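You operate a simulated robot arm through the tools that you are given. There is no shell and no other tool. Be economical: measure what you need, move in short steps, check, and stop when the job is done.

Carry out the task below with a simulated robot arm. There is one attempt and no reset: what you move stays moved.

JOB
Take the felt pad and put it on the card. Then take the black round brush from the top of the plywood bench and put it on the top of the low cupboard. Then count the heel pads on the top of the plywood bench, then put as many of the heel caps from the top of the plywood bench on the mesh under the pegs. Then take the white cone from the packing table and put it on the bay d shelf. Then put the bottle labelled "DYE" from the top of the plywood bench on the top of the low cupboard. Then open the left dust drawer. Keep to this order. Set down upright: felt pad, cone, bottle.
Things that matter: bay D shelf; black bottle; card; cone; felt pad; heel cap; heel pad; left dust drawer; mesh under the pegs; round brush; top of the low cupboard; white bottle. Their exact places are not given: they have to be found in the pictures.

The check looks at the end state, three seconds after you hand in, the way a careful person would. Anything else that was tipped, shoved, dropped, spilled or broken makes it a failure. Lids that push on must go on centred and level and be pressed home; caps that screw on are set level and turned clockwise until they are tight.

ROBOT AND FRAMES
A 6-joint arm with a two-finger gripper on a trunk, on a base that drives. Base frame: it is fixed to the floor where the robot stands at the start and does not move with it; the origin is under the middle of the robot, x ahead of it, y to its left, z up; the surface under the hand at the start is at about z = 0.86. Readings come in m, rad, newtons and seconds.
Its first joint turns from -2.897 to 2.897 rad. Places, roughly: bay D shelf [-2.4, -1.1, 1.1]; black bottle, white bottle [0.5, 0, 1]; card [0.75, 2.75, 0.75]; cone [-1, -1, 1]; felt pad (6x4x4 cm) [0.7, 0, 0.9]; heel cap (3x3x3 cm) [0.6, 0.2, 0.9]; heel pad [0.75, -0.25, 0.75]; left dust drawer [-2, 4.5, 0.6]; mesh under the pegs (15x79 cm) [0.88, 1.84, 0.9]; round brush [0.75, 0, 1]; top of the low cupboard [-2.1, 1.4, 0.4]. Payload 2.45 kg.
Tool frame: the origin (TCP) lies between the finger pads and is the grasp point; the fingertips stand 0.02 m ahead of it; z points along the fingers, y is the line along which they close. Largest opening 0.14 m; the body of the gripper starts 0.168 m behind the TCP.
Orientation is that of the tool frame in the base frame, as [roll, pitch, yaw] about the fixed x, y, z axes, in that order (R = Rz(yaw) Ry(pitch) Rx(roll)). With the fingers straight down and closing along the base's y, the tool's x points along the base's -x, its y along +y and its z along -z.

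CONTROLS
- The arm moves only by the tool move_arm. Its argument "steps" is a list of rows, each a list of 3 entries, a list of its own where there are three numbers: the shift along the tool's x, y, z in m, then the turn, a rotation vector about the tool's x, y, z in degrees, then the gripper command, from -1 (fully open) to 1 (shut), values between in proportion. In form: [[[dx, dy, dz], [rx, ry, rz], claw], ...]. A call has 1 to 10 rows; each row is the pose to reach, as a shift and turn from the pose commanded when the call began, along the tool's axes at that moment. Rows are played at 5 a second. More than 0.05 m and 0.15 rad between two rows, or a gripper value outside its range, and nothing of the call is played. A pose out of reach is approached as far as the arm can. The call stops where the force on the tool passes 40 N (or 10 N more than at its start, if that is more) or the arm is blocked; 0.2 s more then pass. The fingers move at their own pace (about 0.045 m/s each) and stop on an object; they squeeze with about 36 N. The grip force told is the motor's: it shows also when the fingers shut on nothing. Time passes only in rows, and 0.2 s behind the last, so rows that repeat a pose let the fingers close. The reply holds the time, the measured pose of the TCP, the force on the tool along the base axes, the opening and the grip force, in the units named above and with some noise, with the torque about the TCP (base axes, N m) and any sound that the robot's microphone picked up.
- Cameras (640 x 400 px; columns grow to the right, rows downward): "scene" is now at [-0.1345, 0.0982, 1.1484]; the picture's right is [-0.82, -0.58, 0.00], its down [-0.16, 0.23, -0.96] and it looks along [0.55, -0.78, -0.28] (base axes); focal length 214 px, centre (320, 200). "wrist" rides on the gripper at [0.078, 0.011, -0.209] in the tool frame; the picture's right is [-0.14, 0.99, 0.00], its down [-0.92, -0.13, -0.37] and it looks along [-0.37, -0.05, 0.93] (tool axes); focal length 280 px, centre (320, 200).
- camera(camera): a new picture of that camera. It takes no simulated time.
- steer(legs): drives the robot by 1 to 6 legs, each [ahead, left, turn to the left] in m, m and rad, along the robot's own axes; the way and the turn of a leg run together, so that a leg with both is an arc; at most 1.5 m and 3.142 rad a leg. The arm and the cameras ride along, it lands a little off, and it stops where it bumps. It gives what a move gives.
- turn_head(pan, tilt): turns the head with the scene camera to pan (to the left, within 2.496 rad either way) and tilt (down, from -0.506 to 1.204), counted from straight ahead of the robot. It gives what a move gives.
- locate(camera, pixels): for up to 12 pixels [column, row] of the newest picture of that camera ("zoom" is the newest enlarged one), the place [x, y, z] in the base frame of the surface seen there, good to about 0.002 m. It takes no simulated time.
- enlarge(camera, box): a new picture of the part [left, top, right, bottom] of that camera's present view, enlarged. It takes no simulated time.
- finish_job(): hands the job in; it is judged then, once.

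Go step by step. Measure first, check grasps and placings, and put right what went wrong. The budget is 131 turns and 152 pictures, counting those below and the enlarged ones. Unless the task says otherwise, let go and move clear before handing in.

The tools are called after ">>>" as a command line: name --argument value ..., lists and objects as JSON in quotes. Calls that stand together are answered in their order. move_arm: Moves the arm, as the interface text tells. Its arguments: {"type":"object","properties":{"steps":{"type":"array","items":{"type":"array"}}},"required":["steps"]} The other tools are called the same way: steer (legs) drives the base; turn_head (pan, tilt) turns the head that bears the scene camera; camera (camera) takes a picture; locate (camera, pixels) gives the place of the surface under pixels of a picture; enlarge (camera, box) takes an enlarged picture of a part of a camera's view; finish_job () hands the job in.

At the start:

```text
t: 0.0
ee_pos: [0.6083, -0.1565, 1.1416]
tcp_rot: [-3.141, 0.0, 3.141]
wrist_force: [0.7, 0.5, 0.6]
torque: [0.04, -0.03, 0.0]
grip_width: 0.1399
gripper_force: 0.1
robot x, y, heading: [0.0009, -0.0006, -0.0]
head pan, tilt: [-0.956, 0.284]
```

scene: 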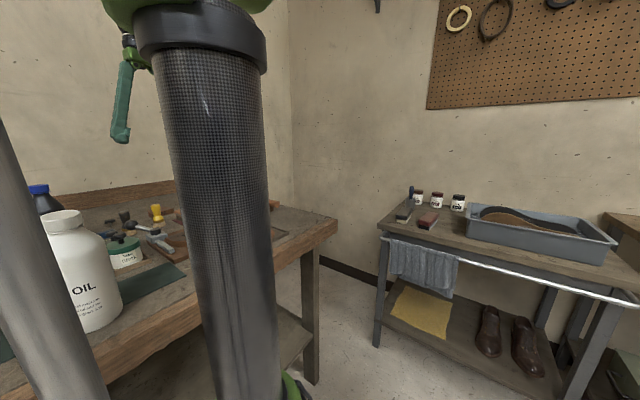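
wrist: 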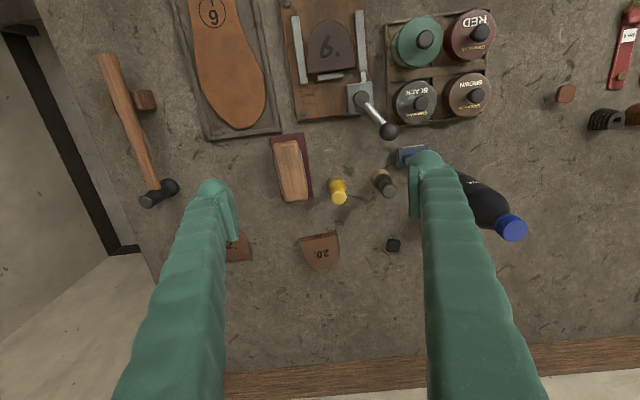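

The wrist picture shows the bench with many small items; the scene view is blocked partly by the arm. I look around with the head first.

>>> turn_head --pan 0.3 --tilt 0.6

>>> camera --camera "scene"

>>> enlarge --camera "wrist" --box '[120, 0, 640, 300]'

```text
t: 1.4
ee_pos: [0.6064, -0.1564, 1.1418]
tcp_rot: [3.141, -0.002, -3.141]
wrist_force: [-1.0, -0.6, -0.5]
torque: [-0.02, -0.01, -0.01]
grip_width: 0.14
gripper_force: 0.0
robot x, y, heading: [0.0016, -0.0007, -0.001]
head pan, tilt: [0.3, 0.6]
```

```text
149 pictures are left
```

scene: 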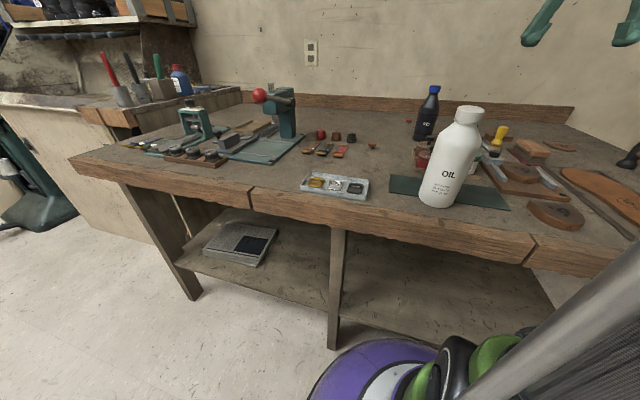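

```text
1.23 times, centred on (380, 150) of wrist
```

zoom: 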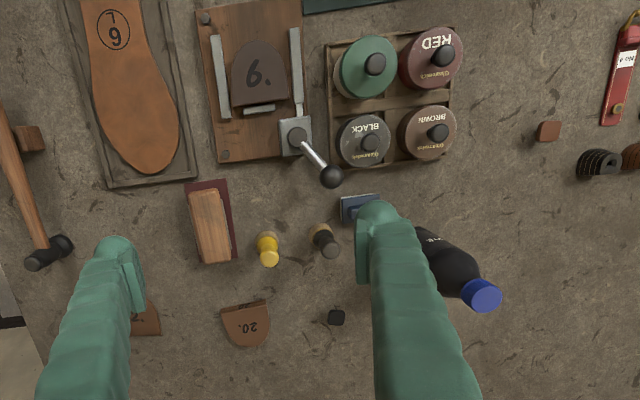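

The white bottle reads OIL (450,175), the black bottle likely DYE (427,110). I enlarge to identify things.

>>> enlarge --camera "scene" --box '[380, 60, 640, 240]'

>>> enlarge --camera "scene" --box '[100, 70, 400, 220]'

>>> move_arm --steps '[[[0.02, 0.05, 0], [0, 0, 0], -1], [[0.04, 0.1, 0], [0, 0, 0], -1], [[0.06, 0.15, 0], [0, 0, 0], -1], [[0.06, 0.2, 0], [0, 0, 0], -1], [[0.06, 0.25, 0], [0, 0, 0], -1], [[0.06, 0.3, 0], [0, 0, 0], -1], [[0.06, 0.35, 0], [0, 0, 0], -1]]'

>>> camera --camera "wrist"

```text
2.22 times, centred on (510, 150) of scene
```

zoom: 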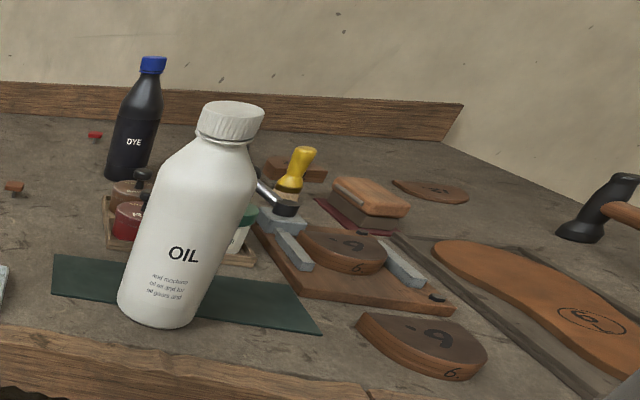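

```text
2.13 times, centred on (250, 145) of scene
```

zoom: 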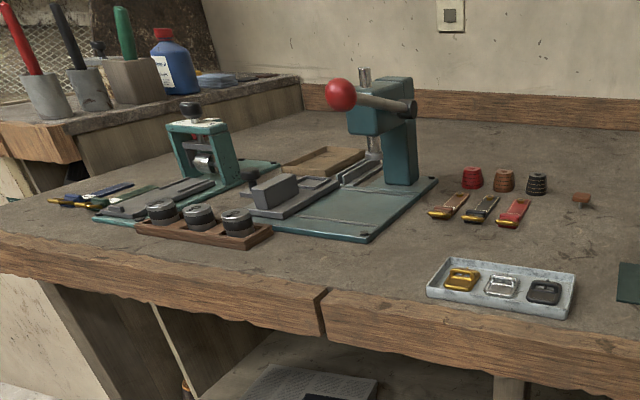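

```text
refused: row 1 steps farther than a row can; nothing moved
```

```text
145 pictures are left
```

wrist: 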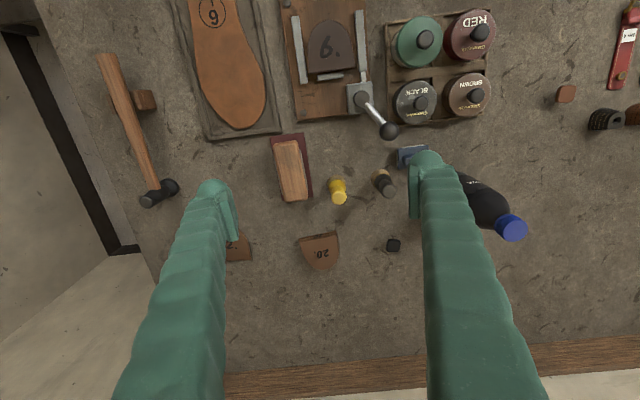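

The black bottle reads DYE. I survey more with the wrist camera, moving toward the robot and higher.

>>> move_arm --steps '[[[0.04, 0, -0.02], [0, 0, 0], -1], [[0.08, 0, -0.04], [0, 0, 0], -1], [[0.12, 0, -0.06], [0, 0, 0], -1], [[0.16, 0, -0.08], [0, 0, 0], -1]]'

>>> camera --camera "wrist"

>>> turn_head --pan -0.1 --tilt 0.7

>>> camera --camera "scene"

```text
t: 2.4
ee_pos: [0.4495, -0.1564, 1.2205]
tcp_rot: [3.139, 0.0, 3.141]
wrist_force: [0.8, -0.5, 0.2]
torque: [0.03, 0.07, -0.01]
grip_width: 0.14
gripper_force: 0.0
robot x, y, heading: [0.0005, -0.003, -0.001]
head pan, tilt: [0.3, 0.6]
```

```text
144 pictures are left
```

wrist: 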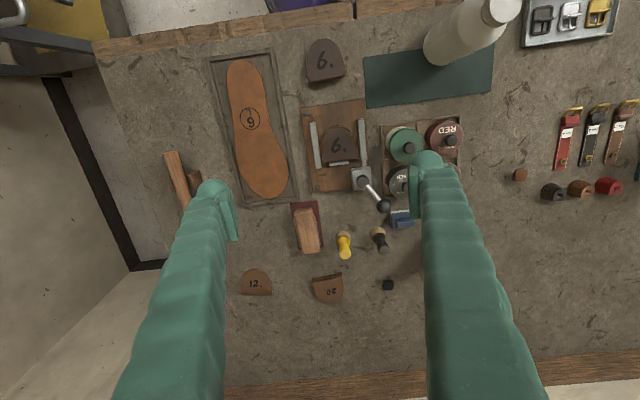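

```text
t: 3.3
ee_pos: [0.4494, -0.1553, 1.2215]
tcp_rot: [3.141, 0.002, -3.14]
wrist_force: [0.2, -0.4, -0.3]
torque: [0.01, -0.05, 0.05]
grip_width: 0.1399
gripper_force: 0.1
robot x, y, heading: [0.0009, -0.0052, -0.003]
head pan, tilt: [-0.099, 0.7]
```

```text
143 pictures are left
```

scene: 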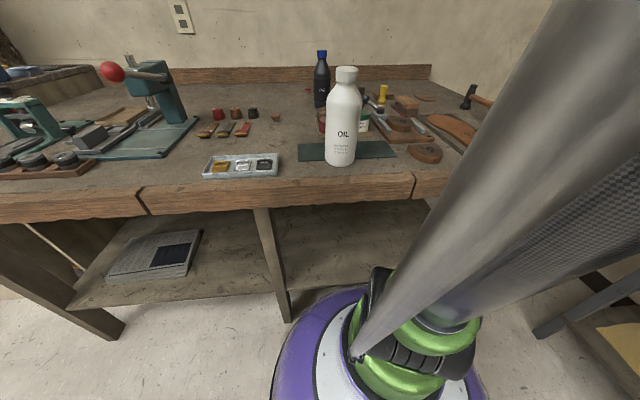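

Heel pads seen so far: "6" (325,60), "6" in jig (340,145), "12" (255,283), "20" (328,287). I survey more to the left and right.

>>> move_arm --steps '[[[0, 0.05, 0], [0, 0, 0], -1], [[0, 0.1, 0], [0, 0, 0], -1], [[0, 0.15, 0], [0, 0, 0], -1], [[0, 0.2, 0], [0, 0, 0], -1], [[0, 0.25, 0], [0, 0, 0], -1], [[0, 0.3, 0], [0, 0, 0], -1]]'

>>> camera --camera "wrist"

>>> move_arm --steps '[[[0, 0.05, 0], [0, 0, 0], -1], [[0, 0.1, 0], [0, 0, 0], -1], [[0, 0.15, 0], [0, 0, 0], -1], [[0, 0.2, 0], [0, 0, 0], -1], [[0, 0.25, 0], [0, 0, 0], -1], [[0, 0.3, 0], [0, 0, 0], -1]]'

>>> camera --camera "wrist"

```text
t: 4.7
ee_pos: [0.4472, 0.1439, 1.2211]
tcp_rot: [-3.14, 0.001, -3.141]
wrist_force: [-1.1, 0.3, 0.0]
torque: [0.05, -0.06, 0.01]
grip_width: 0.1399
gripper_force: 0.1
robot x, y, heading: [-0.0017, 0.0024, 0.003]
head pan, tilt: [-0.099, 0.7]
```

```text
142 pictures are left
```

wrist: 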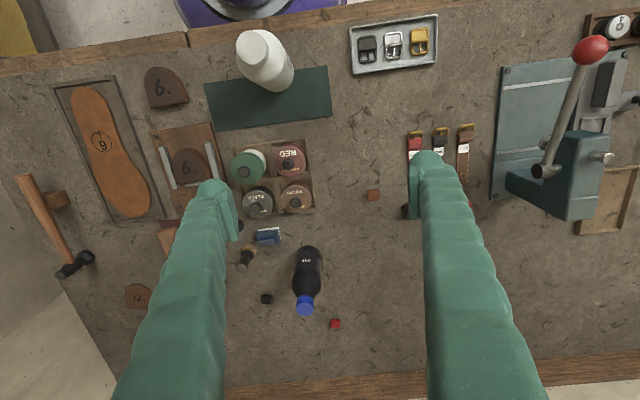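

```text
t: 6.1
ee_pos: [0.4483, 0.4431, 1.2202]
tcp_rot: [-3.139, -0.001, 3.14]
wrist_force: [-0.4, 0.3, 0.5]
torque: [0.12, -0.03, 0.02]
grip_width: 0.1399
gripper_force: 0.1
robot x, y, heading: [0.0007, -0.001, 0.0]
head pan, tilt: [-0.099, 0.7]
```

```text
141 pictures are left
```

wrist: 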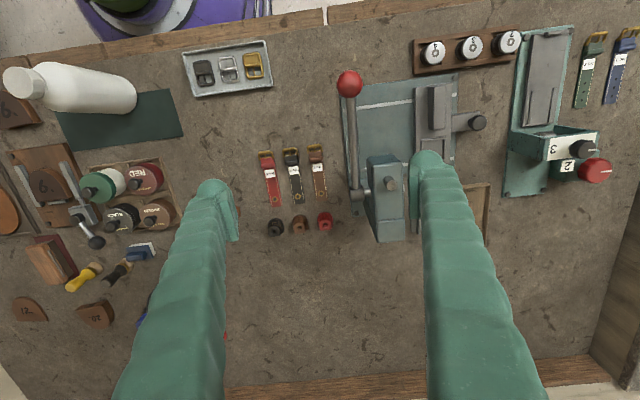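

I enlarge the small things to see which are heel caps.

>>> enlarge --camera "wrist" --box '[220, 130, 380, 250]'

>>> move_arm --steps '[[[0, -0.05, 0], [0, 0, 0], -1], [[0, -0.1, 0], [0, 0, 0], -1], [[0, -0.15, 0], [0, 0, 0], -1], [[0, -0.2, 0.03], [0, 0, 0], -1], [[-0.04, -0.22, 0.05], [0, 0, 0], -1], [[-0.08, -0.24, 0.05], [0, 0, 0], -1]]'

>>> camera --camera "wrist"

>>> enlarge --camera "wrist" --box '[240, 140, 420, 320]'

```text
3.33 times, centred on (300, 190) of wrist
```

zoom: 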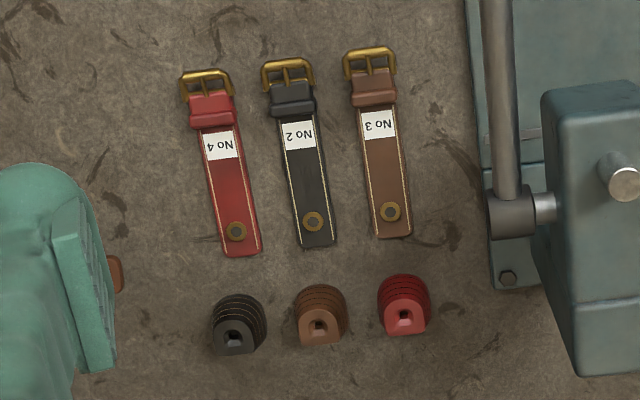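

```text
refused: row 4 steps farther than a row can; nothing moved
```

```text
139 pictures are left
```

wrist: 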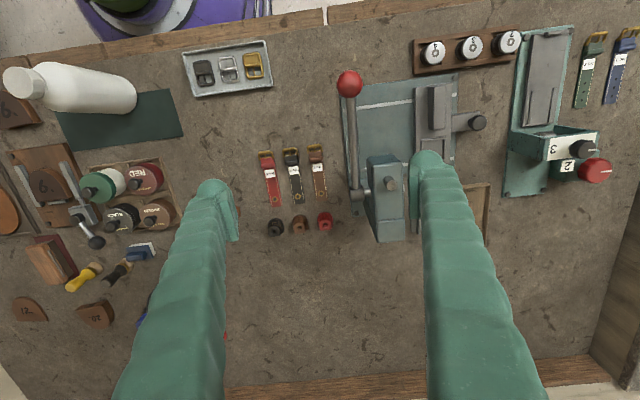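

```text
2.22 times, centred on (330, 230) of wrist
```

zoom: 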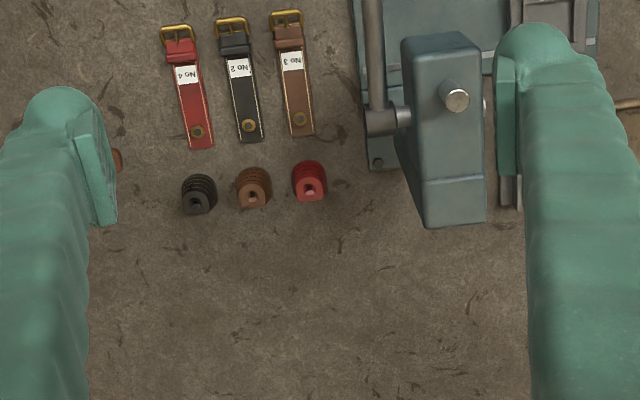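

>>> move_arm --steps '[[[0, -0.05, 0], [0, 0, 0], -1], [[0, -0.1, 0], [0, 0, 0], -1], [[0, -0.15, 0], [0, 0, 0], -1], [[0, -0.19, 0.02], [0, 0, 0], -1], [[-0.03, -0.22, 0.04], [0, 0, 0], -1], [[-0.07, -0.24, 0.06], [0, 0, 0], -1]]'

>>> camera --camera "wrist"

>>> enlarge --camera "wrist" --box '[220, 130, 430, 320]'

```text
t: 7.5
ee_pos: [0.5193, 0.2047, 1.1603]
tcp_rot: [3.141, -0.001, 3.141]
wrist_force: [-0.5, -0.4, 0.3]
torque: [0.03, -0.07, -0.01]
grip_width: 0.14
gripper_force: 0.1
robot x, y, heading: [0.0036, 0.0033, 0.002]
head pan, tilt: [-0.099, 0.7]
```

```text
137 pictures are left
```

wrist: 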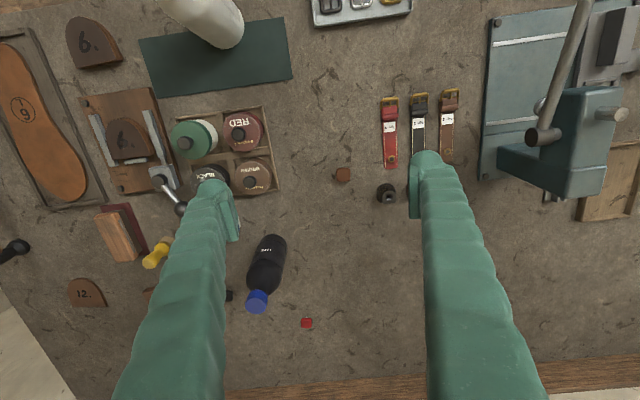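

```text
2.11 times, centred on (325, 225) of wrist
```

zoom: 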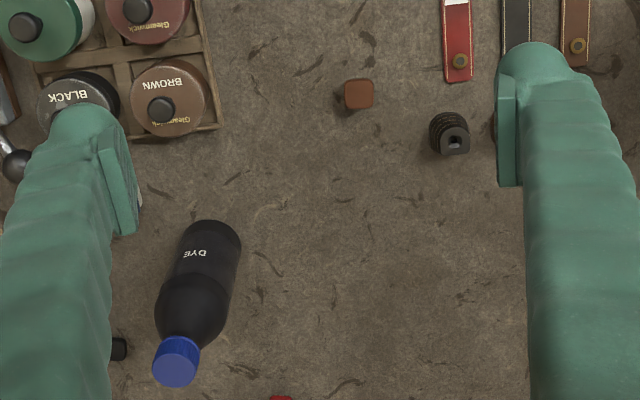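

>>> locate --camera "wrist" --pixels '[[343, 174], [387, 193], [306, 323], [95, 45], [128, 138], [86, 291], [118, 232], [335, 220], [156, 252], [263, 262], [230, 296]]'

>>> enlarge --camera "scene" --box '[190, 60, 290, 140]'

>>> enlarge --camera "scene" --box '[270, 60, 470, 180]'

```text
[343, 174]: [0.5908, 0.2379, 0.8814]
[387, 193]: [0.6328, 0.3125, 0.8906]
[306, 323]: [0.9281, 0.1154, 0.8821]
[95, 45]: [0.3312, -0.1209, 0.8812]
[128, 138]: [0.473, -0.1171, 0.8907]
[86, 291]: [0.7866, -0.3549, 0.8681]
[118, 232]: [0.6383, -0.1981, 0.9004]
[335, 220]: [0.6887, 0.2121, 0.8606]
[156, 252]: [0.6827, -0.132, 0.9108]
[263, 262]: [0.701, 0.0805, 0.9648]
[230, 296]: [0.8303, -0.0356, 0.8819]
```

```text
5.00 times, centred on (240, 100) of scene
```

zoom: 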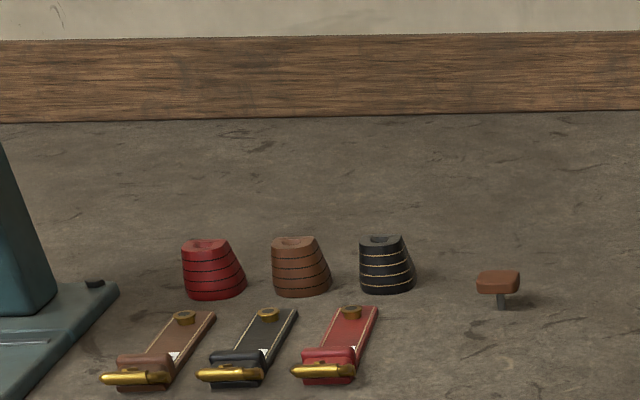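

```text
3.20 times, centred on (370, 120) of scene
```

zoom: 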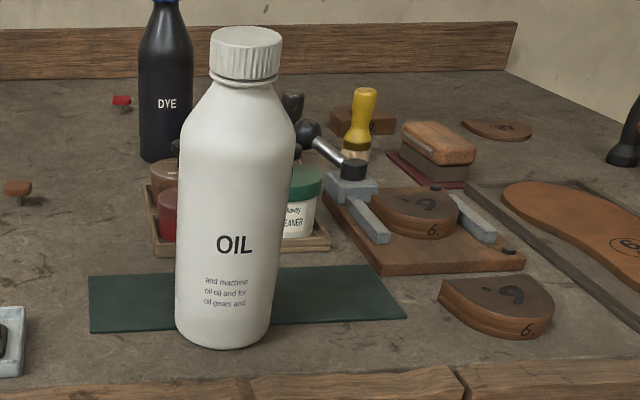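

The pinned tips (brown, black, red) look like heel caps. I look closely at the "12" and "20" pads.

>>> move_arm --steps '[[[-0.02, -0.04, 0], [0, 0, 0], -1], [[-0.04, -0.08, 0], [0, 0, 0], -1], [[-0.06, -0.12, 0], [0, 0, 0], -1], [[-0.06, -0.17, 0], [0, 0, 0], -1], [[-0.06, -0.22, 0], [0, 0, 0], -1], [[-0.06, -0.27, 0], [0, 0, 0], -1], [[-0.06, -0.32, 0], [0, 0, 0], -1], [[-0.06, -0.37, 0], [0, 0, 0], -1], [[-0.06, -0.42, 0], [0, 0, 0], -1], [[-0.06, -0.46, 0], [0, 0, 0], -1]]'

>>> camera --camera "wrist"

>>> enlarge --camera "wrist" --box '[200, 50, 460, 250]'

>>> turn_head --pan -0.5 --tilt 0.5

>>> camera --camera "scene"

```text
t: 9.7
ee_pos: [0.577, -0.256, 1.1633]
tcp_rot: [-3.141, 0.0, 3.141]
wrist_force: [0.2, 0.4, -0.1]
torque: [-0.01, -0.04, -0.02]
grip_width: 0.1399
gripper_force: 0.0
robot x, y, heading: [-0.0029, -0.0009, 0.003]
head pan, tilt: [-0.099, 0.7]
```

```text
133 pictures are left
```

wrist: 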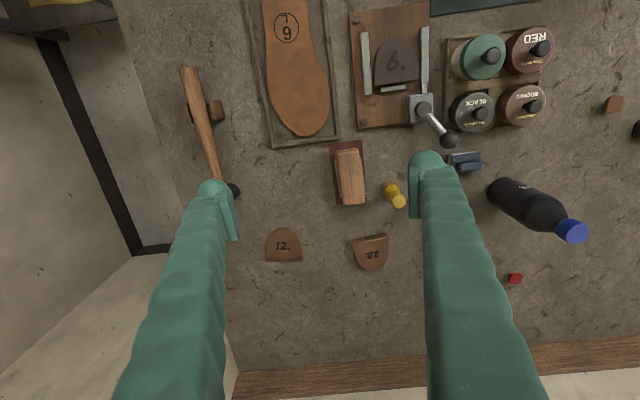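

```text
2.00 times, centred on (330, 150) of wrist
```

zoom: 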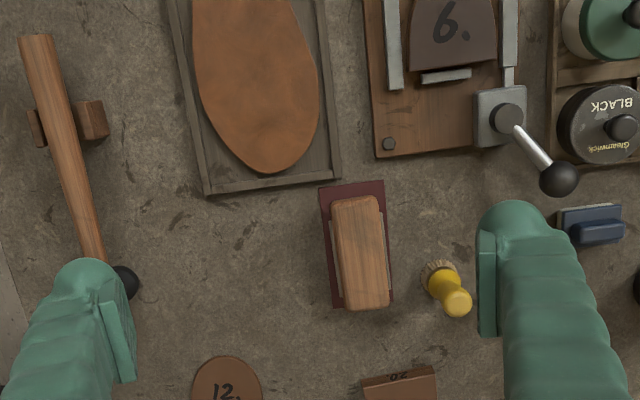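

```text
t: 10.6
ee_pos: [0.576, -0.2564, 1.1638]
tcp_rot: [3.141, 0.0, -3.142]
wrist_force: [0.0, 0.3, 0.3]
torque: [0.02, 0.01, -0.01]
grip_width: 0.14
gripper_force: 0.0
robot x, y, heading: [0.0012, 0.0005, 0.004]
head pan, tilt: [-0.499, 0.499]
```

```text
131 pictures are left
```

scene: 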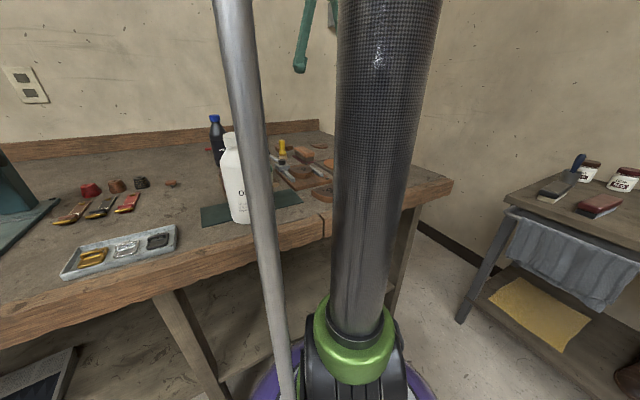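

>>> enlarge --camera "wrist" --box '[240, 210, 420, 320]'

>>> locate --camera "wrist" --pixels '[[283, 246], [355, 242], [372, 240], [385, 242], [370, 248], [370, 255], [371, 268], [371, 280], [215, 110], [397, 60]]'

>>> enlarge --camera "scene" --box '[260, 120, 340, 220]'

```text
3.56 times, centred on (330, 265) of wrist
```

zoom: 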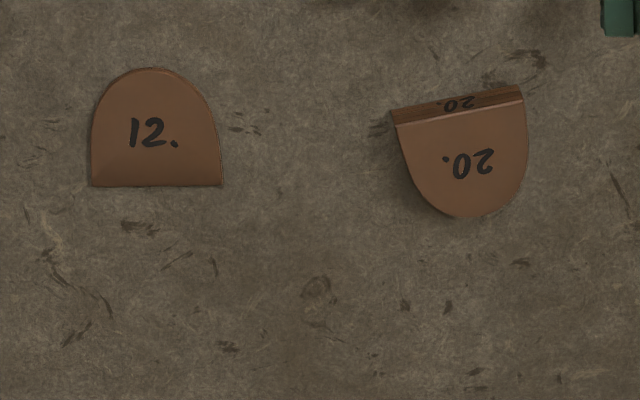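

```text
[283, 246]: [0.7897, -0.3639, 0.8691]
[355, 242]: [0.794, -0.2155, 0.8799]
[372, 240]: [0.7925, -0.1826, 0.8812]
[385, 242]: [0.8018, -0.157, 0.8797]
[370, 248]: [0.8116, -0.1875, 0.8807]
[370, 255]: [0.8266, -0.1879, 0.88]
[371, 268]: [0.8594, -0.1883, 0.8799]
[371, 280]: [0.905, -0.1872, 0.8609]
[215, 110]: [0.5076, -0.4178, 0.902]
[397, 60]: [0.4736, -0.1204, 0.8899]
```

```text
4.00 times, centred on (300, 170) of scene
```

zoom: 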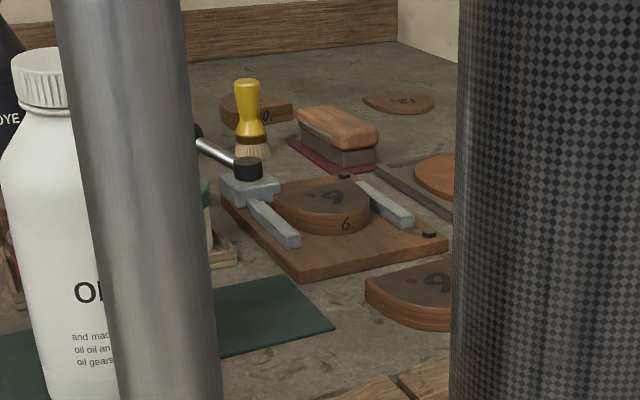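

>>> locate --camera "wrist" --pixels '[[375, 75], [418, 75], [396, 38], [396, 82], [266, 258], [301, 258], [283, 229], [283, 261], [351, 241], [388, 238]]'

>>> enlarge --camera "wrist" --box '[340, 0, 460, 140]'

>>> turn_head --pan 0.8 --tilt 0.5

>>> camera --camera "scene"

```text
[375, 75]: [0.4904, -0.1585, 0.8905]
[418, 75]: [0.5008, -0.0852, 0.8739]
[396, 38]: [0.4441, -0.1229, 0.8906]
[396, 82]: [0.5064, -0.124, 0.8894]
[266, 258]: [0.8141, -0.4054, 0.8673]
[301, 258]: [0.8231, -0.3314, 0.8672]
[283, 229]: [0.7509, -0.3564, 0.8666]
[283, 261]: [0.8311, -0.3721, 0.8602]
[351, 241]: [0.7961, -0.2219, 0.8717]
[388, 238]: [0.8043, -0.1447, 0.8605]
```

```text
2.86 times, centred on (400, 70) of wrist
```

zoom: 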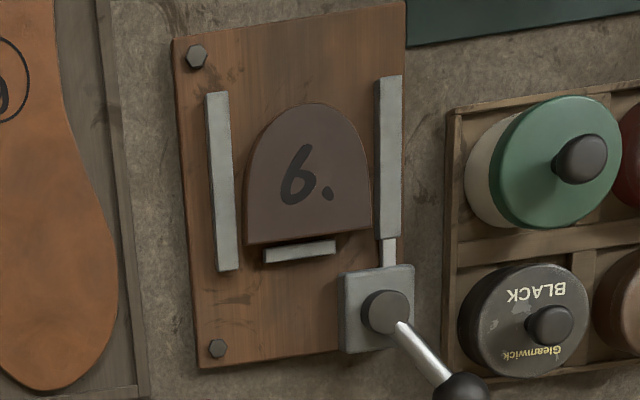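

```text
t: 12.1
ee_pos: [0.5782, -0.2563, 1.1635]
tcp_rot: [3.141, 0.001, -3.142]
wrist_force: [1.2, 0.1, -0.3]
torque: [0.0, 0.01, -0.04]
grip_width: 0.1402
gripper_force: 0.0
robot x, y, heading: [-0.0, 0.0017, -0.001]
head pan, tilt: [0.799, 0.499]
```

```text
127 pictures are left
```

scene: 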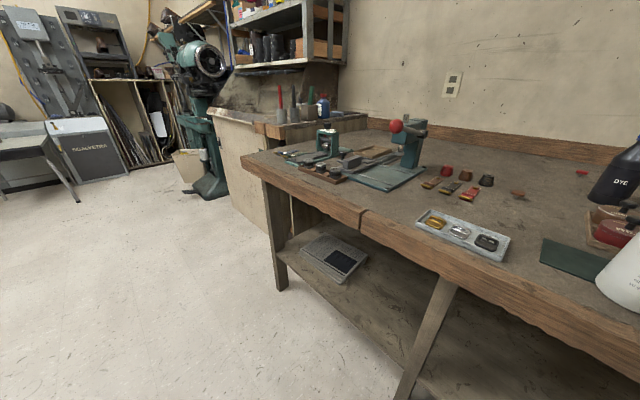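

I need precise sizes of the small tips and the ribbed heels, so I move closer over them.

>>> move_arm --steps '[[[0, 0.05, 0], [0, 0, 0], -1], [[0, 0.1, 0], [0, 0, 0], -1], [[0, 0.15, 0], [0, 0, 0], -1], [[0, 0.2, 0], [0, 0, 0], -1], [[0, 0.25, 0], [0, 0, 0], -1], [[0, 0.3, 0], [0, 0, 0], -1], [[0, 0.35, 0], [0, 0, 0], -1], [[0, 0.4, 0], [0, 0, 0], -1], [[0.04, 0.43, 0], [0, 0, 0], -1], [[0.08, 0.46, 0], [0, 0, 0], -1]]'

>>> move_arm --steps '[[[0, 0.04, 0.03], [0, 0, 0], -1], [[0, 0.08, 0.06], [0, 0, 0], -1], [[0, 0.1, 0.1], [0, 0, 0], -1]]'

>>> camera --camera "wrist"

```text
t: 14.2
ee_pos: [0.4999, 0.2052, 1.1604]
tcp_rot: [-3.142, 0.0, -3.141]
wrist_force: [-0.2, 0.7, -0.4]
torque: [0.01, 0.05, 0.01]
grip_width: 0.14
gripper_force: 0.0
robot x, y, heading: [0.0012, 0.0014, 0.002]
head pan, tilt: [0.799, 0.499]
```

```text
t: 15.1
ee_pos: [0.4987, 0.3075, 1.0587]
tcp_rot: [-3.141, 0.001, -3.14]
wrist_force: [-0.5, -0.2, -0.4]
torque: [0.03, -0.01, -0.02]
grip_width: 0.1402
gripper_force: 0.2
robot x, y, heading: [0.0002, -0.0028, 0.002]
head pan, tilt: [0.799, 0.499]
```

```text
126 pictures are left
```

wrist: 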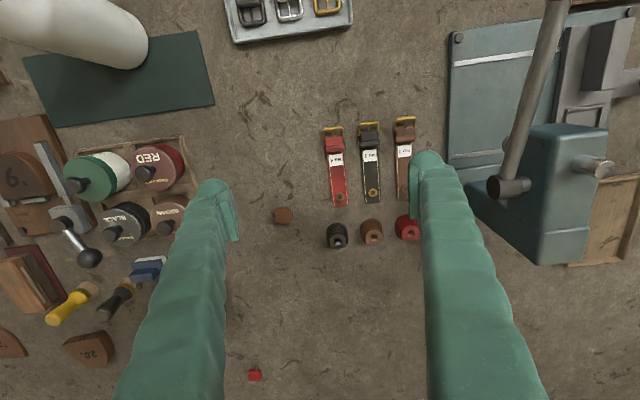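

>>> enlarge --camera "wrist" --box '[250, 180, 410, 280]'

>>> locate --camera "zoom" --pixels '[[102, 140], [172, 140], [135, 112], [135, 150], [135, 172], [310, 230], [392, 230], [350, 205], [350, 185], [350, 260], [450, 200], [530, 200]]'

>>> locate --camera "wrist" --pixels '[[133, 267], [150, 258], [165, 258], [147, 272], [148, 281], [70, 305], [120, 300]]'

```text
4.00 times, centred on (330, 230) of wrist
```

zoom: 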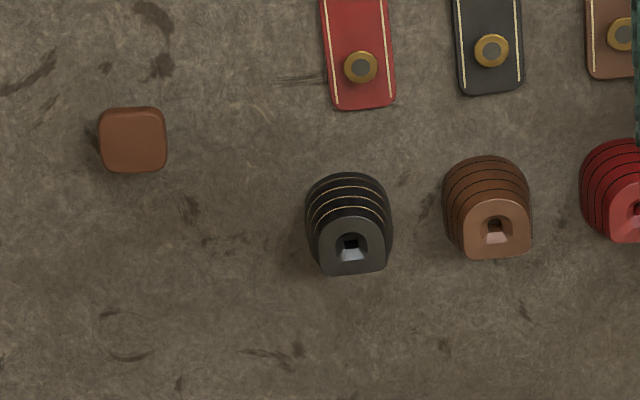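

```text
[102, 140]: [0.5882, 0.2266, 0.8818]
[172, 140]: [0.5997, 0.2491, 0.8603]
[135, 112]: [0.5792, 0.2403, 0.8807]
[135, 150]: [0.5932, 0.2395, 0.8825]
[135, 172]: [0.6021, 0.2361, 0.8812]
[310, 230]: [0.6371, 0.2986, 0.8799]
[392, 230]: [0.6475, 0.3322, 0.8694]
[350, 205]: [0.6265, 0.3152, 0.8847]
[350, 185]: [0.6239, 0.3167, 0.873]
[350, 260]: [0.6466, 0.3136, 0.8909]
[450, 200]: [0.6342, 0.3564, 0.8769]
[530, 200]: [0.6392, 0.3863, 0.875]
```

```text
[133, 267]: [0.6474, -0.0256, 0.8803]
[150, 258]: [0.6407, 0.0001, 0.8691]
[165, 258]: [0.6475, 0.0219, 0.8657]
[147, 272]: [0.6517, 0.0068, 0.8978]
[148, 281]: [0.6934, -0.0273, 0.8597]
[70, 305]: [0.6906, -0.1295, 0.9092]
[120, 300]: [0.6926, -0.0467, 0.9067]
```

Felt pad is the blue-handled, white-bottomed block near (0.65, 0, 0.88). I move above it for a close view.

>>> move_arm --steps '[[[0, -0.05, 0], [0, 0, 0], -1], [[0, -0.1, 0], [0, 0, 0], -1], [[0, -0.15, 0], [0, 0, 0], -1], [[0, -0.2, 0], [0, 0, 0], -1], [[0, -0.25, 0], [0, 0, 0], -1], [[0, -0.29, 0], [0, 0, 0], -1], [[-0.04, -0.31, 0], [0, 0, 0], -1], [[-0.08, -0.31, 0], [0, 0, 0], -1]]'

>>> camera --camera "wrist"

>>> enlarge --camera "wrist" --box '[220, 90, 430, 270]'

```text
t: 16.9
ee_pos: [0.5779, -0.0061, 1.0623]
tcp_rot: [3.141, -0.001, 3.14]
wrist_force: [0.1, 0.4, 0.8]
torque: [-0.01, -0.05, -0.01]
grip_width: 0.1399
gripper_force: 0.0
robot x, y, heading: [0.0022, -0.0027, -0.0]
head pan, tilt: [0.799, 0.499]
```

```text
124 pictures are left
```

wrist: 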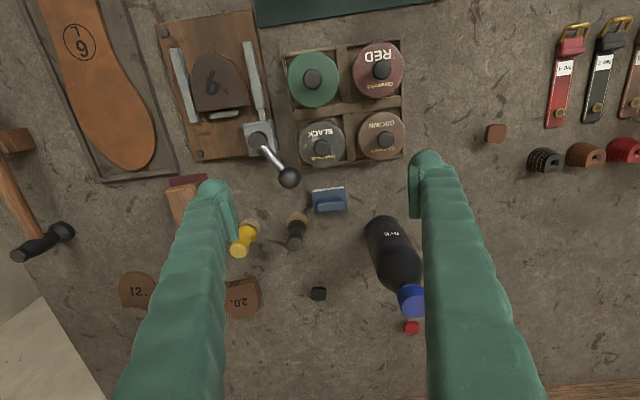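

```text
2.22 times, centred on (325, 180) of wrist
```

zoom: 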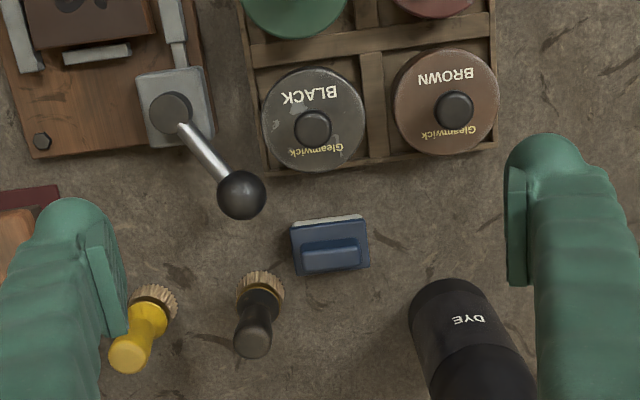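

>>> locate --camera "zoom" --pixels '[[293, 235], [368, 225], [297, 275], [370, 266], [330, 253], [240, 195], [262, 285], [252, 340], [415, 310], [450, 320], [480, 365], [330, 218]]'

>>> locate --camera "wrist" --pixels '[[371, 225], [410, 300], [400, 270], [335, 222], [300, 185], [404, 155]]'

```text
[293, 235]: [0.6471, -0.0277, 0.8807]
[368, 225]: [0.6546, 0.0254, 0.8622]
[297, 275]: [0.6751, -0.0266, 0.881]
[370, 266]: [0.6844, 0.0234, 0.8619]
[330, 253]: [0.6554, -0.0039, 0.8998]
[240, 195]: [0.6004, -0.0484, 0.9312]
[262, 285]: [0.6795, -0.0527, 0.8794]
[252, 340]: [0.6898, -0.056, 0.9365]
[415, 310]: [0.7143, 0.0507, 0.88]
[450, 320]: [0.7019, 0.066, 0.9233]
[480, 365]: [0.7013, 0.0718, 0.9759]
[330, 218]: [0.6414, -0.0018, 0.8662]
```

```text
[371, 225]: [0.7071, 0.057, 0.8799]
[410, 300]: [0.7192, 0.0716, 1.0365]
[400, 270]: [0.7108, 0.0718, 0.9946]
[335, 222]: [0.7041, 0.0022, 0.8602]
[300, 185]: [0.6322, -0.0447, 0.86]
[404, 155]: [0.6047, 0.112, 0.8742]
```

Felt pad centre ≈ (0.658, −0.001), aligned with y, plate top z 0.882. I narrow the fingers, go above it and come down to z≈0.884.

>>> move_arm --steps '[[[-0.04, 0.005, 0], [0, 0, 0], 0], [[-0.077, 0.005, 0], [0, 0, 0], 0], [[-0.077, 0.005, 0.0], [0, 0, 0], 0], [[-0.077, 0.005, 0.04], [0, 0, 0], 0], [[-0.077, 0.005, 0.08], [0, 0, 0], 0]]'

>>> camera --camera "wrist"

```text
t: 18.1
ee_pos: [0.6554, -0.0018, 0.9828]
tcp_rot: [3.14, 0.0, -3.141]
wrist_force: [-0.1, 0.3, 0.3]
torque: [0.01, -0.02, -0.04]
grip_width: 0.0698
gripper_force: 0.1
robot x, y, heading: [0.0002, -0.0002, -0.0]
head pan, tilt: [0.799, 0.499]
```

```text
122 pictures are left
```

wrist: 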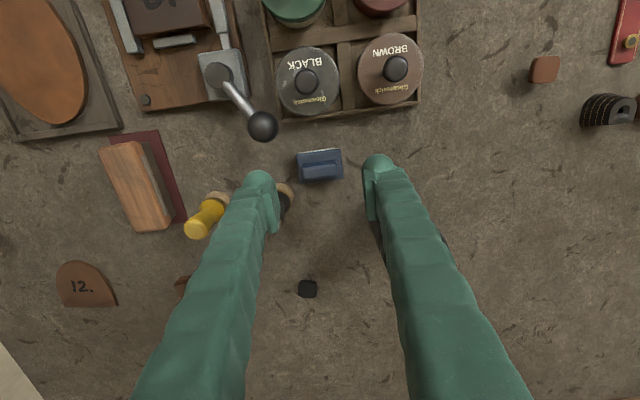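

>>> move_arm --steps '[[[0, 0, 0.04], [0, 0, 0], 0], [[0, 0, 0.08], [0, 0, 0], 0], [[0, 0, 0.098], [0, 0, 0], 0], [[0, 0, 0.098], [0, 0, 0], 1], [[0, 0, 0.098], [0, 0, 0], 1], [[0, 0, 0.098], [0, 0, 0], 1], [[0, 0, 0.098], [0, 0, 0], 1]]'

>>> camera --camera "wrist"

```text
t: 19.6
ee_pos: [0.6558, -0.0034, 0.8855]
tcp_rot: [3.141, 0.0, 3.141]
wrist_force: [-0.6, 0.5, 0.0]
torque: [-0.01, -0.02, -0.01]
grip_width: 0.0504
gripper_force: 35.5
robot x, y, heading: [-0.0018, 0.0001, 0.002]
head pan, tilt: [0.799, 0.499]
```

```text
121 pictures are left
```

wrist: 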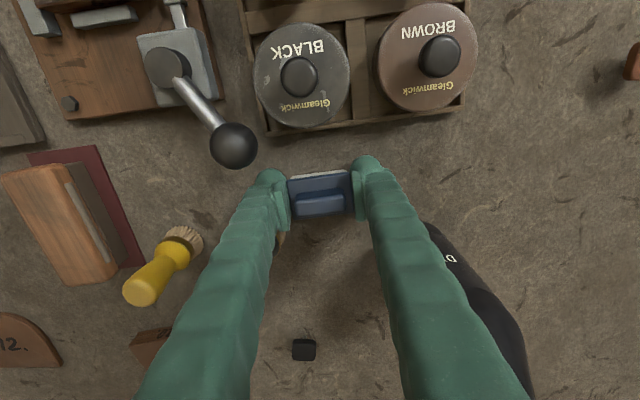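

Gripped (0.050 m, 35 N). I lift straight up, and look toward the card's place.

>>> move_arm --steps '[[[0, 0, -0.04], [0, 0, 0], 1], [[0, 0, -0.08], [0, 0, 0], 1], [[0, 0, -0.13], [0, 0, 0], 1], [[0, 0, -0.18], [0, 0, 0], 1], [[0, 0, -0.23], [0, 0, 0], 1], [[0, 0, -0.28], [0, 0, 0], 1], [[0, 0, -0.33], [0, 0, 0], 1], [[0, 0, -0.38], [0, 0, 0], 1], [[0.04, 0, -0.4], [0, 0, 0], 1], [[0.08, 0, -0.42], [0, 0, 0], 1]]'

>>> move_arm --steps '[[[0.05, 0, 0], [0, 0, 0], 1], [[0.1, 0, 0], [0, 0, 0], 1], [[0.15, 0, 0], [0, 0, 0], 1], [[0.2, 0, 0], [0, 0, 0], 1]]'

>>> turn_head --pan 1.2 --tilt 0.3

>>> camera --camera "scene"

```text
t: 21.9
ee_pos: [0.5758, -0.0013, 1.3063]
tcp_rot: [3.141, 0.001, 3.141]
wrist_force: [0.2, 0.4, -0.4]
torque: [0.05, 0.11, 0.01]
grip_width: 0.0502
gripper_force: 36.5
robot x, y, heading: [0.003, 0.0007, -0.001]
head pan, tilt: [0.799, 0.499]
```

```text
t: 22.9
ee_pos: [0.3763, -0.0008, 1.3038]
tcp_rot: [-3.141, 0.001, 3.141]
wrist_force: [-0.1, 0.2, -1.1]
torque: [-0.03, 0.11, -0.01]
grip_width: 0.0503
gripper_force: 36.4
robot x, y, heading: [0.0009, 0.0003, -0.001]
head pan, tilt: [0.799, 0.499]
```

```text
t: 23.7
ee_pos: [0.3762, -0.0012, 1.3027]
tcp_rot: [3.141, 0.0, 3.141]
wrist_force: [-0.2, -0.5, -0.1]
torque: [0.02, -0.01, -0.01]
grip_width: 0.0503
gripper_force: 35.7
robot x, y, heading: [0.0031, 0.0015, 0.0]
head pan, tilt: [1.201, 0.3]
```

```text
120 pictures are left
```

scene: 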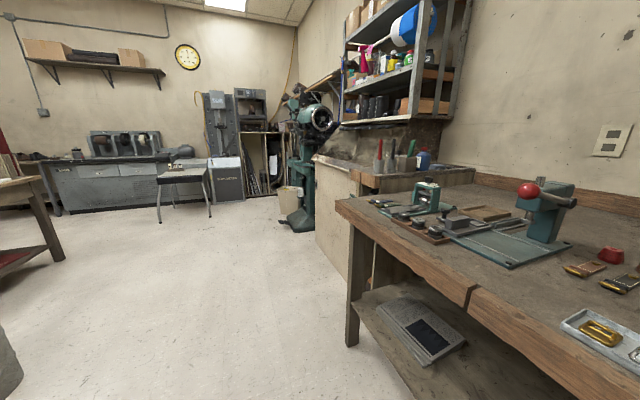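

>>> locate --camera "scene" --pixels '[[300, 222], [285, 200], [352, 335], [318, 245], [316, 160], [170, 175], [60, 240], [375, 170], [350, 150], [160, 220], [20, 180]]'

>>> enlarge --camera "scene" --box '[240, 60, 480, 230]'

>>> enlarge --camera "scene" --box '[0, 60, 260, 280]'

```text
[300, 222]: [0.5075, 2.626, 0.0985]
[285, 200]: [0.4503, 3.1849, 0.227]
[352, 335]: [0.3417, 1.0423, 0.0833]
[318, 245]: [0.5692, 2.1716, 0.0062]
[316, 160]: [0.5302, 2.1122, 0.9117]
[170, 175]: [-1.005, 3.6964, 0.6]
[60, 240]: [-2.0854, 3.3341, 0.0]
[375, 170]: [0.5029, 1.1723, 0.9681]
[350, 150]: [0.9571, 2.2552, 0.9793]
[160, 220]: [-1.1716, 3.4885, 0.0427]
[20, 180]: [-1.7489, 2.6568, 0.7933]
```

```text
2.35 times, centred on (360, 145) of scene
```

zoom: 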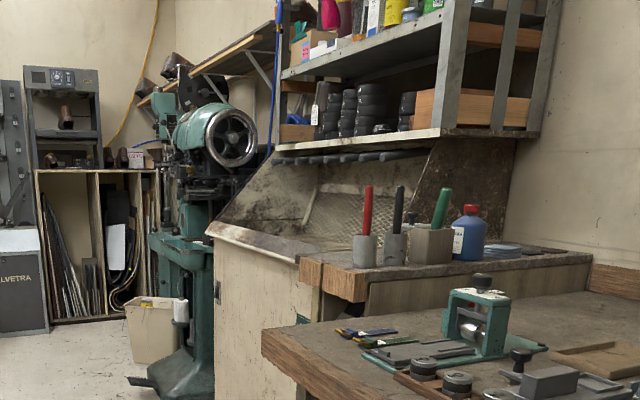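

```text
1.82 times, centred on (130, 170) of scene
```

zoom: 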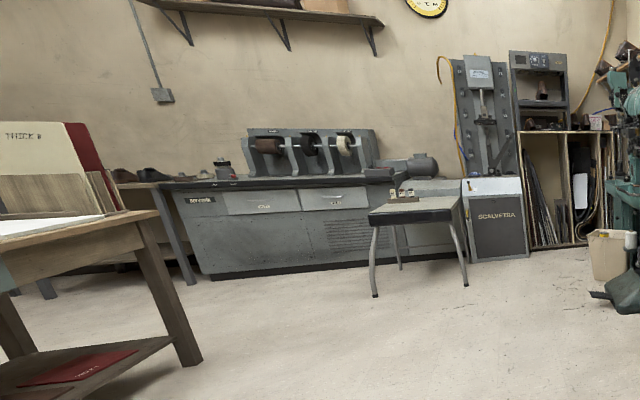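

The green machine with a small table is near (0.6, 2.65). I back off and drive left to get in front of it.

>>> steer --legs '[[-0.25, 0, 0], [0, 1.3, 0], [0, 1.25, 0]]'

>>> turn_head --pan 0.25 --tilt 0.5

>>> camera --camera "scene"

```text
t: 37.5
ee_pos: [0.1421, 2.5242, 1.3036]
tcp_rot: [-3.141, 0.001, 3.133]
wrist_force: [0.3, 0.0, 0.3]
torque: [-0.01, 0.01, -0.01]
grip_width: 0.0503
gripper_force: 35.9
robot x, y, heading: [-0.2368, 2.5261, -0.012]
head pan, tilt: [1.201, 0.3]
```

```text
t: 38.7
ee_pos: [0.1411, 2.5234, 1.3032]
tcp_rot: [-3.141, -0.001, 3.132]
wrist_force: [0.4, -0.3, -0.6]
torque: [0.01, 0.0, 0.01]
grip_width: 0.0502
gripper_force: 34.9
robot x, y, heading: [-0.2383, 2.5279, -0.011]
head pan, tilt: [0.25, 0.499]
```

```text
117 pictures are left
```

scene: 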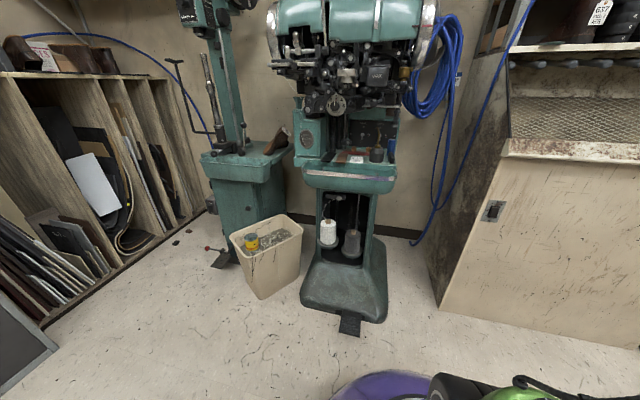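

>>> enlarge --camera "scene" --box '[260, 80, 430, 210]'

>>> locate --camera "zoom" --pixels '[[320, 300], [370, 300], [200, 325], [450, 310], [340, 270], [460, 290], [310, 240]]'

>>> locate --camera "scene" --pixels '[[600, 150], [570, 120], [600, 95], [560, 62], [350, 320], [440, 300]]'

```text
3.08 times, centred on (345, 145) of scene
```

zoom: 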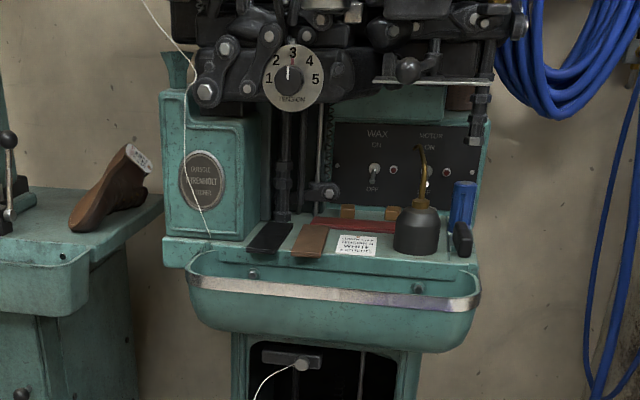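

```text
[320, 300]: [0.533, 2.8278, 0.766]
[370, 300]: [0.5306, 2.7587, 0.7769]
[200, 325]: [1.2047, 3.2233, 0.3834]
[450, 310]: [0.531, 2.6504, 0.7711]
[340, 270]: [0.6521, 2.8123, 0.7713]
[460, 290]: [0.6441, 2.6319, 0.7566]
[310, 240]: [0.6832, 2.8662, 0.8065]
```

```text
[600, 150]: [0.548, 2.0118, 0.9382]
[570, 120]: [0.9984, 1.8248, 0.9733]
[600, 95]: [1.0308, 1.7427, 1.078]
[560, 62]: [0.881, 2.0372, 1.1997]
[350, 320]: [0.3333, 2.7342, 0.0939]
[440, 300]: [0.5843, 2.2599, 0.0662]
```

The card seems to be the white printed rectangle (zoom 357,243) on the machine's table. I measure it and the overhead mechanism.

>>> locate --camera "zoom" --pixels '[[345, 235], [372, 236], [336, 253], [375, 254], [357, 245], [415, 235], [310, 235], [270, 235], [293, 90], [410, 70], [330, 190], [480, 130]]'

>>> enlarge --camera "scene" --box '[315, 130, 395, 180]'

```text
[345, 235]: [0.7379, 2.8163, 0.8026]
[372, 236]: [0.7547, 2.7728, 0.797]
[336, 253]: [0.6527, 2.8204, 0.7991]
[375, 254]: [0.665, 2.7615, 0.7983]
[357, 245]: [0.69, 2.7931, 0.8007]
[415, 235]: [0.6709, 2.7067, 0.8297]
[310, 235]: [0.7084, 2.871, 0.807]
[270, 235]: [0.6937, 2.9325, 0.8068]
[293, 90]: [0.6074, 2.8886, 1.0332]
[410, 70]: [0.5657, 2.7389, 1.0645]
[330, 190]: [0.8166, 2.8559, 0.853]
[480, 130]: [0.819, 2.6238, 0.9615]
```

```text
8.00 times, centred on (355, 155) of scene
```

zoom: 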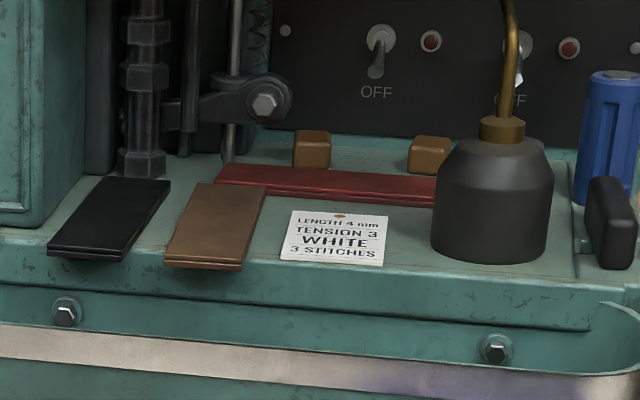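

The card (6×8 cm) is centred near (0.695, 2.793, 0.80), under the machine head. I measure the clearance above it.

>>> enlarge --camera "scene" --box '[260, 0, 430, 210]'

>>> locate --camera "scene" --pixels '[[376, 115], [370, 110], [376, 100], [376, 90], [376, 80], [360, 108], [352, 115], [385, 100], [376, 70], [400, 105], [376, 60], [376, 30]]'

```text
1.90 times, centred on (345, 105) of scene
```

zoom: 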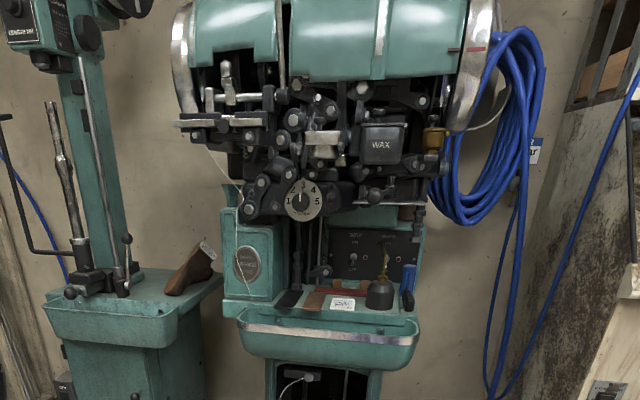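

```text
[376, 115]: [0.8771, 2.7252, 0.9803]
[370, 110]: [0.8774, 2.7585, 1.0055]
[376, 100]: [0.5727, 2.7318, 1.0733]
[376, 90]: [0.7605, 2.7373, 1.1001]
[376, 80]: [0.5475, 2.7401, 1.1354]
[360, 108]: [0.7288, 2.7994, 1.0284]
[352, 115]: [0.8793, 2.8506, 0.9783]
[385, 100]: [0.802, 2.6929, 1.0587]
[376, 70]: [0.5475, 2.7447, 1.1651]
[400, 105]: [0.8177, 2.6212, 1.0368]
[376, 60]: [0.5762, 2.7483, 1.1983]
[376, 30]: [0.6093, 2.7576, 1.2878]
```

Clearance under the head is only about 0.2 m, so a vertical gripper won't fit: I need a grasp tilted ~50° forward. I'll drive back to a free spot on the bench to set the pad down and regrasp it tilted.

>>> steer --legs '[[0, -1.05, 0.006], [0, -1.06, 0.006]]'

>>> turn_head --pan 0.0 --tilt 0.6

>>> camera --camera "scene"

>>> camera --camera "wrist"

```text
t: 49.0
ee_pos: [0.104, 0.452, 1.3028]
tcp_rot: [3.141, 0.0, 3.122]
wrist_force: [0.3, -0.1, -0.7]
torque: [0.0, 0.0, 0.01]
grip_width: 0.0504
gripper_force: 35.8
robot x, y, heading: [-0.2714, 0.4623, -0.019]
head pan, tilt: [0.25, 0.499]
```

```text
t: 49.8
ee_pos: [0.1029, 0.4517, 1.3037]
tcp_rot: [-3.141, 0.001, 3.122]
wrist_force: [0.1, 0.0, 0.4]
torque: [-0.02, -0.04, -0.03]
grip_width: 0.0503
gripper_force: 36.0
robot x, y, heading: [-0.275, 0.4601, -0.015]
head pan, tilt: [0.0, 0.6]
```

```text
113 pictures are left
```

scene: 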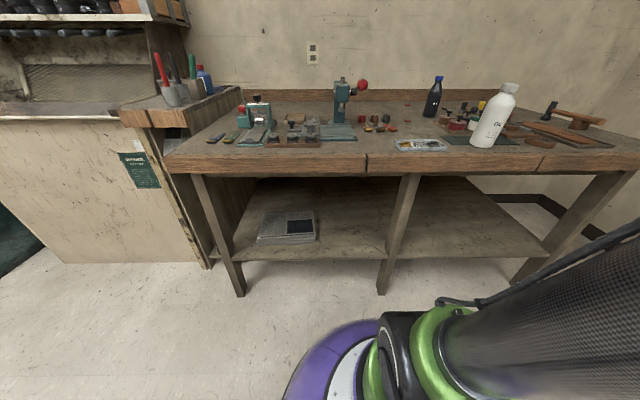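

```text
112 pictures are left
```

wrist: 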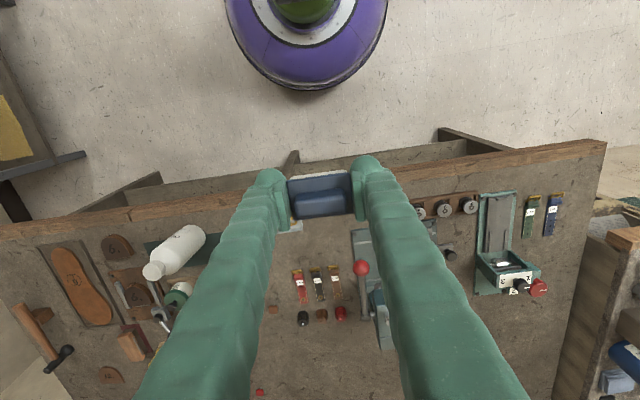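

>>> locate --camera "scene" --pixels '[[370, 146], [385, 146], [397, 150], [398, 143], [357, 138], [321, 140], [355, 128], [365, 131], [380, 138], [370, 154]]'

>>> enlarge --camera "scene" --box '[300, 100, 460, 180]'

```text
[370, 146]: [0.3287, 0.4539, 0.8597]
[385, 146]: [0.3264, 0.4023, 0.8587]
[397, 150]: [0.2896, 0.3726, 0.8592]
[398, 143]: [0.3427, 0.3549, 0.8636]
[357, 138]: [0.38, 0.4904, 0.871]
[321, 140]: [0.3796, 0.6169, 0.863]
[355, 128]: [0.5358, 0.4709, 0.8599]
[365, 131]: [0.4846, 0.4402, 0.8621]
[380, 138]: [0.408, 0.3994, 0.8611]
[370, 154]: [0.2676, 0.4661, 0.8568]
```

```text
4.00 times, centred on (380, 140) of scene
```

zoom: 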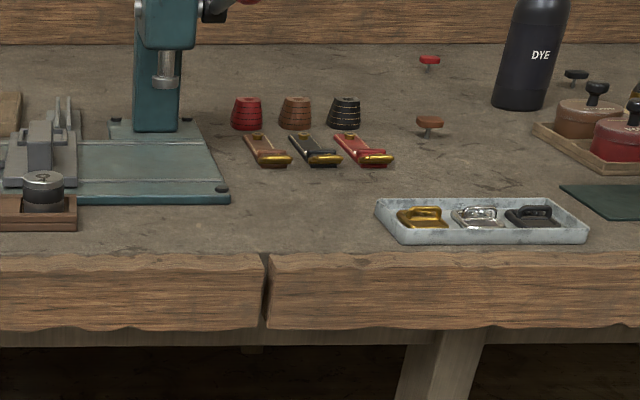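

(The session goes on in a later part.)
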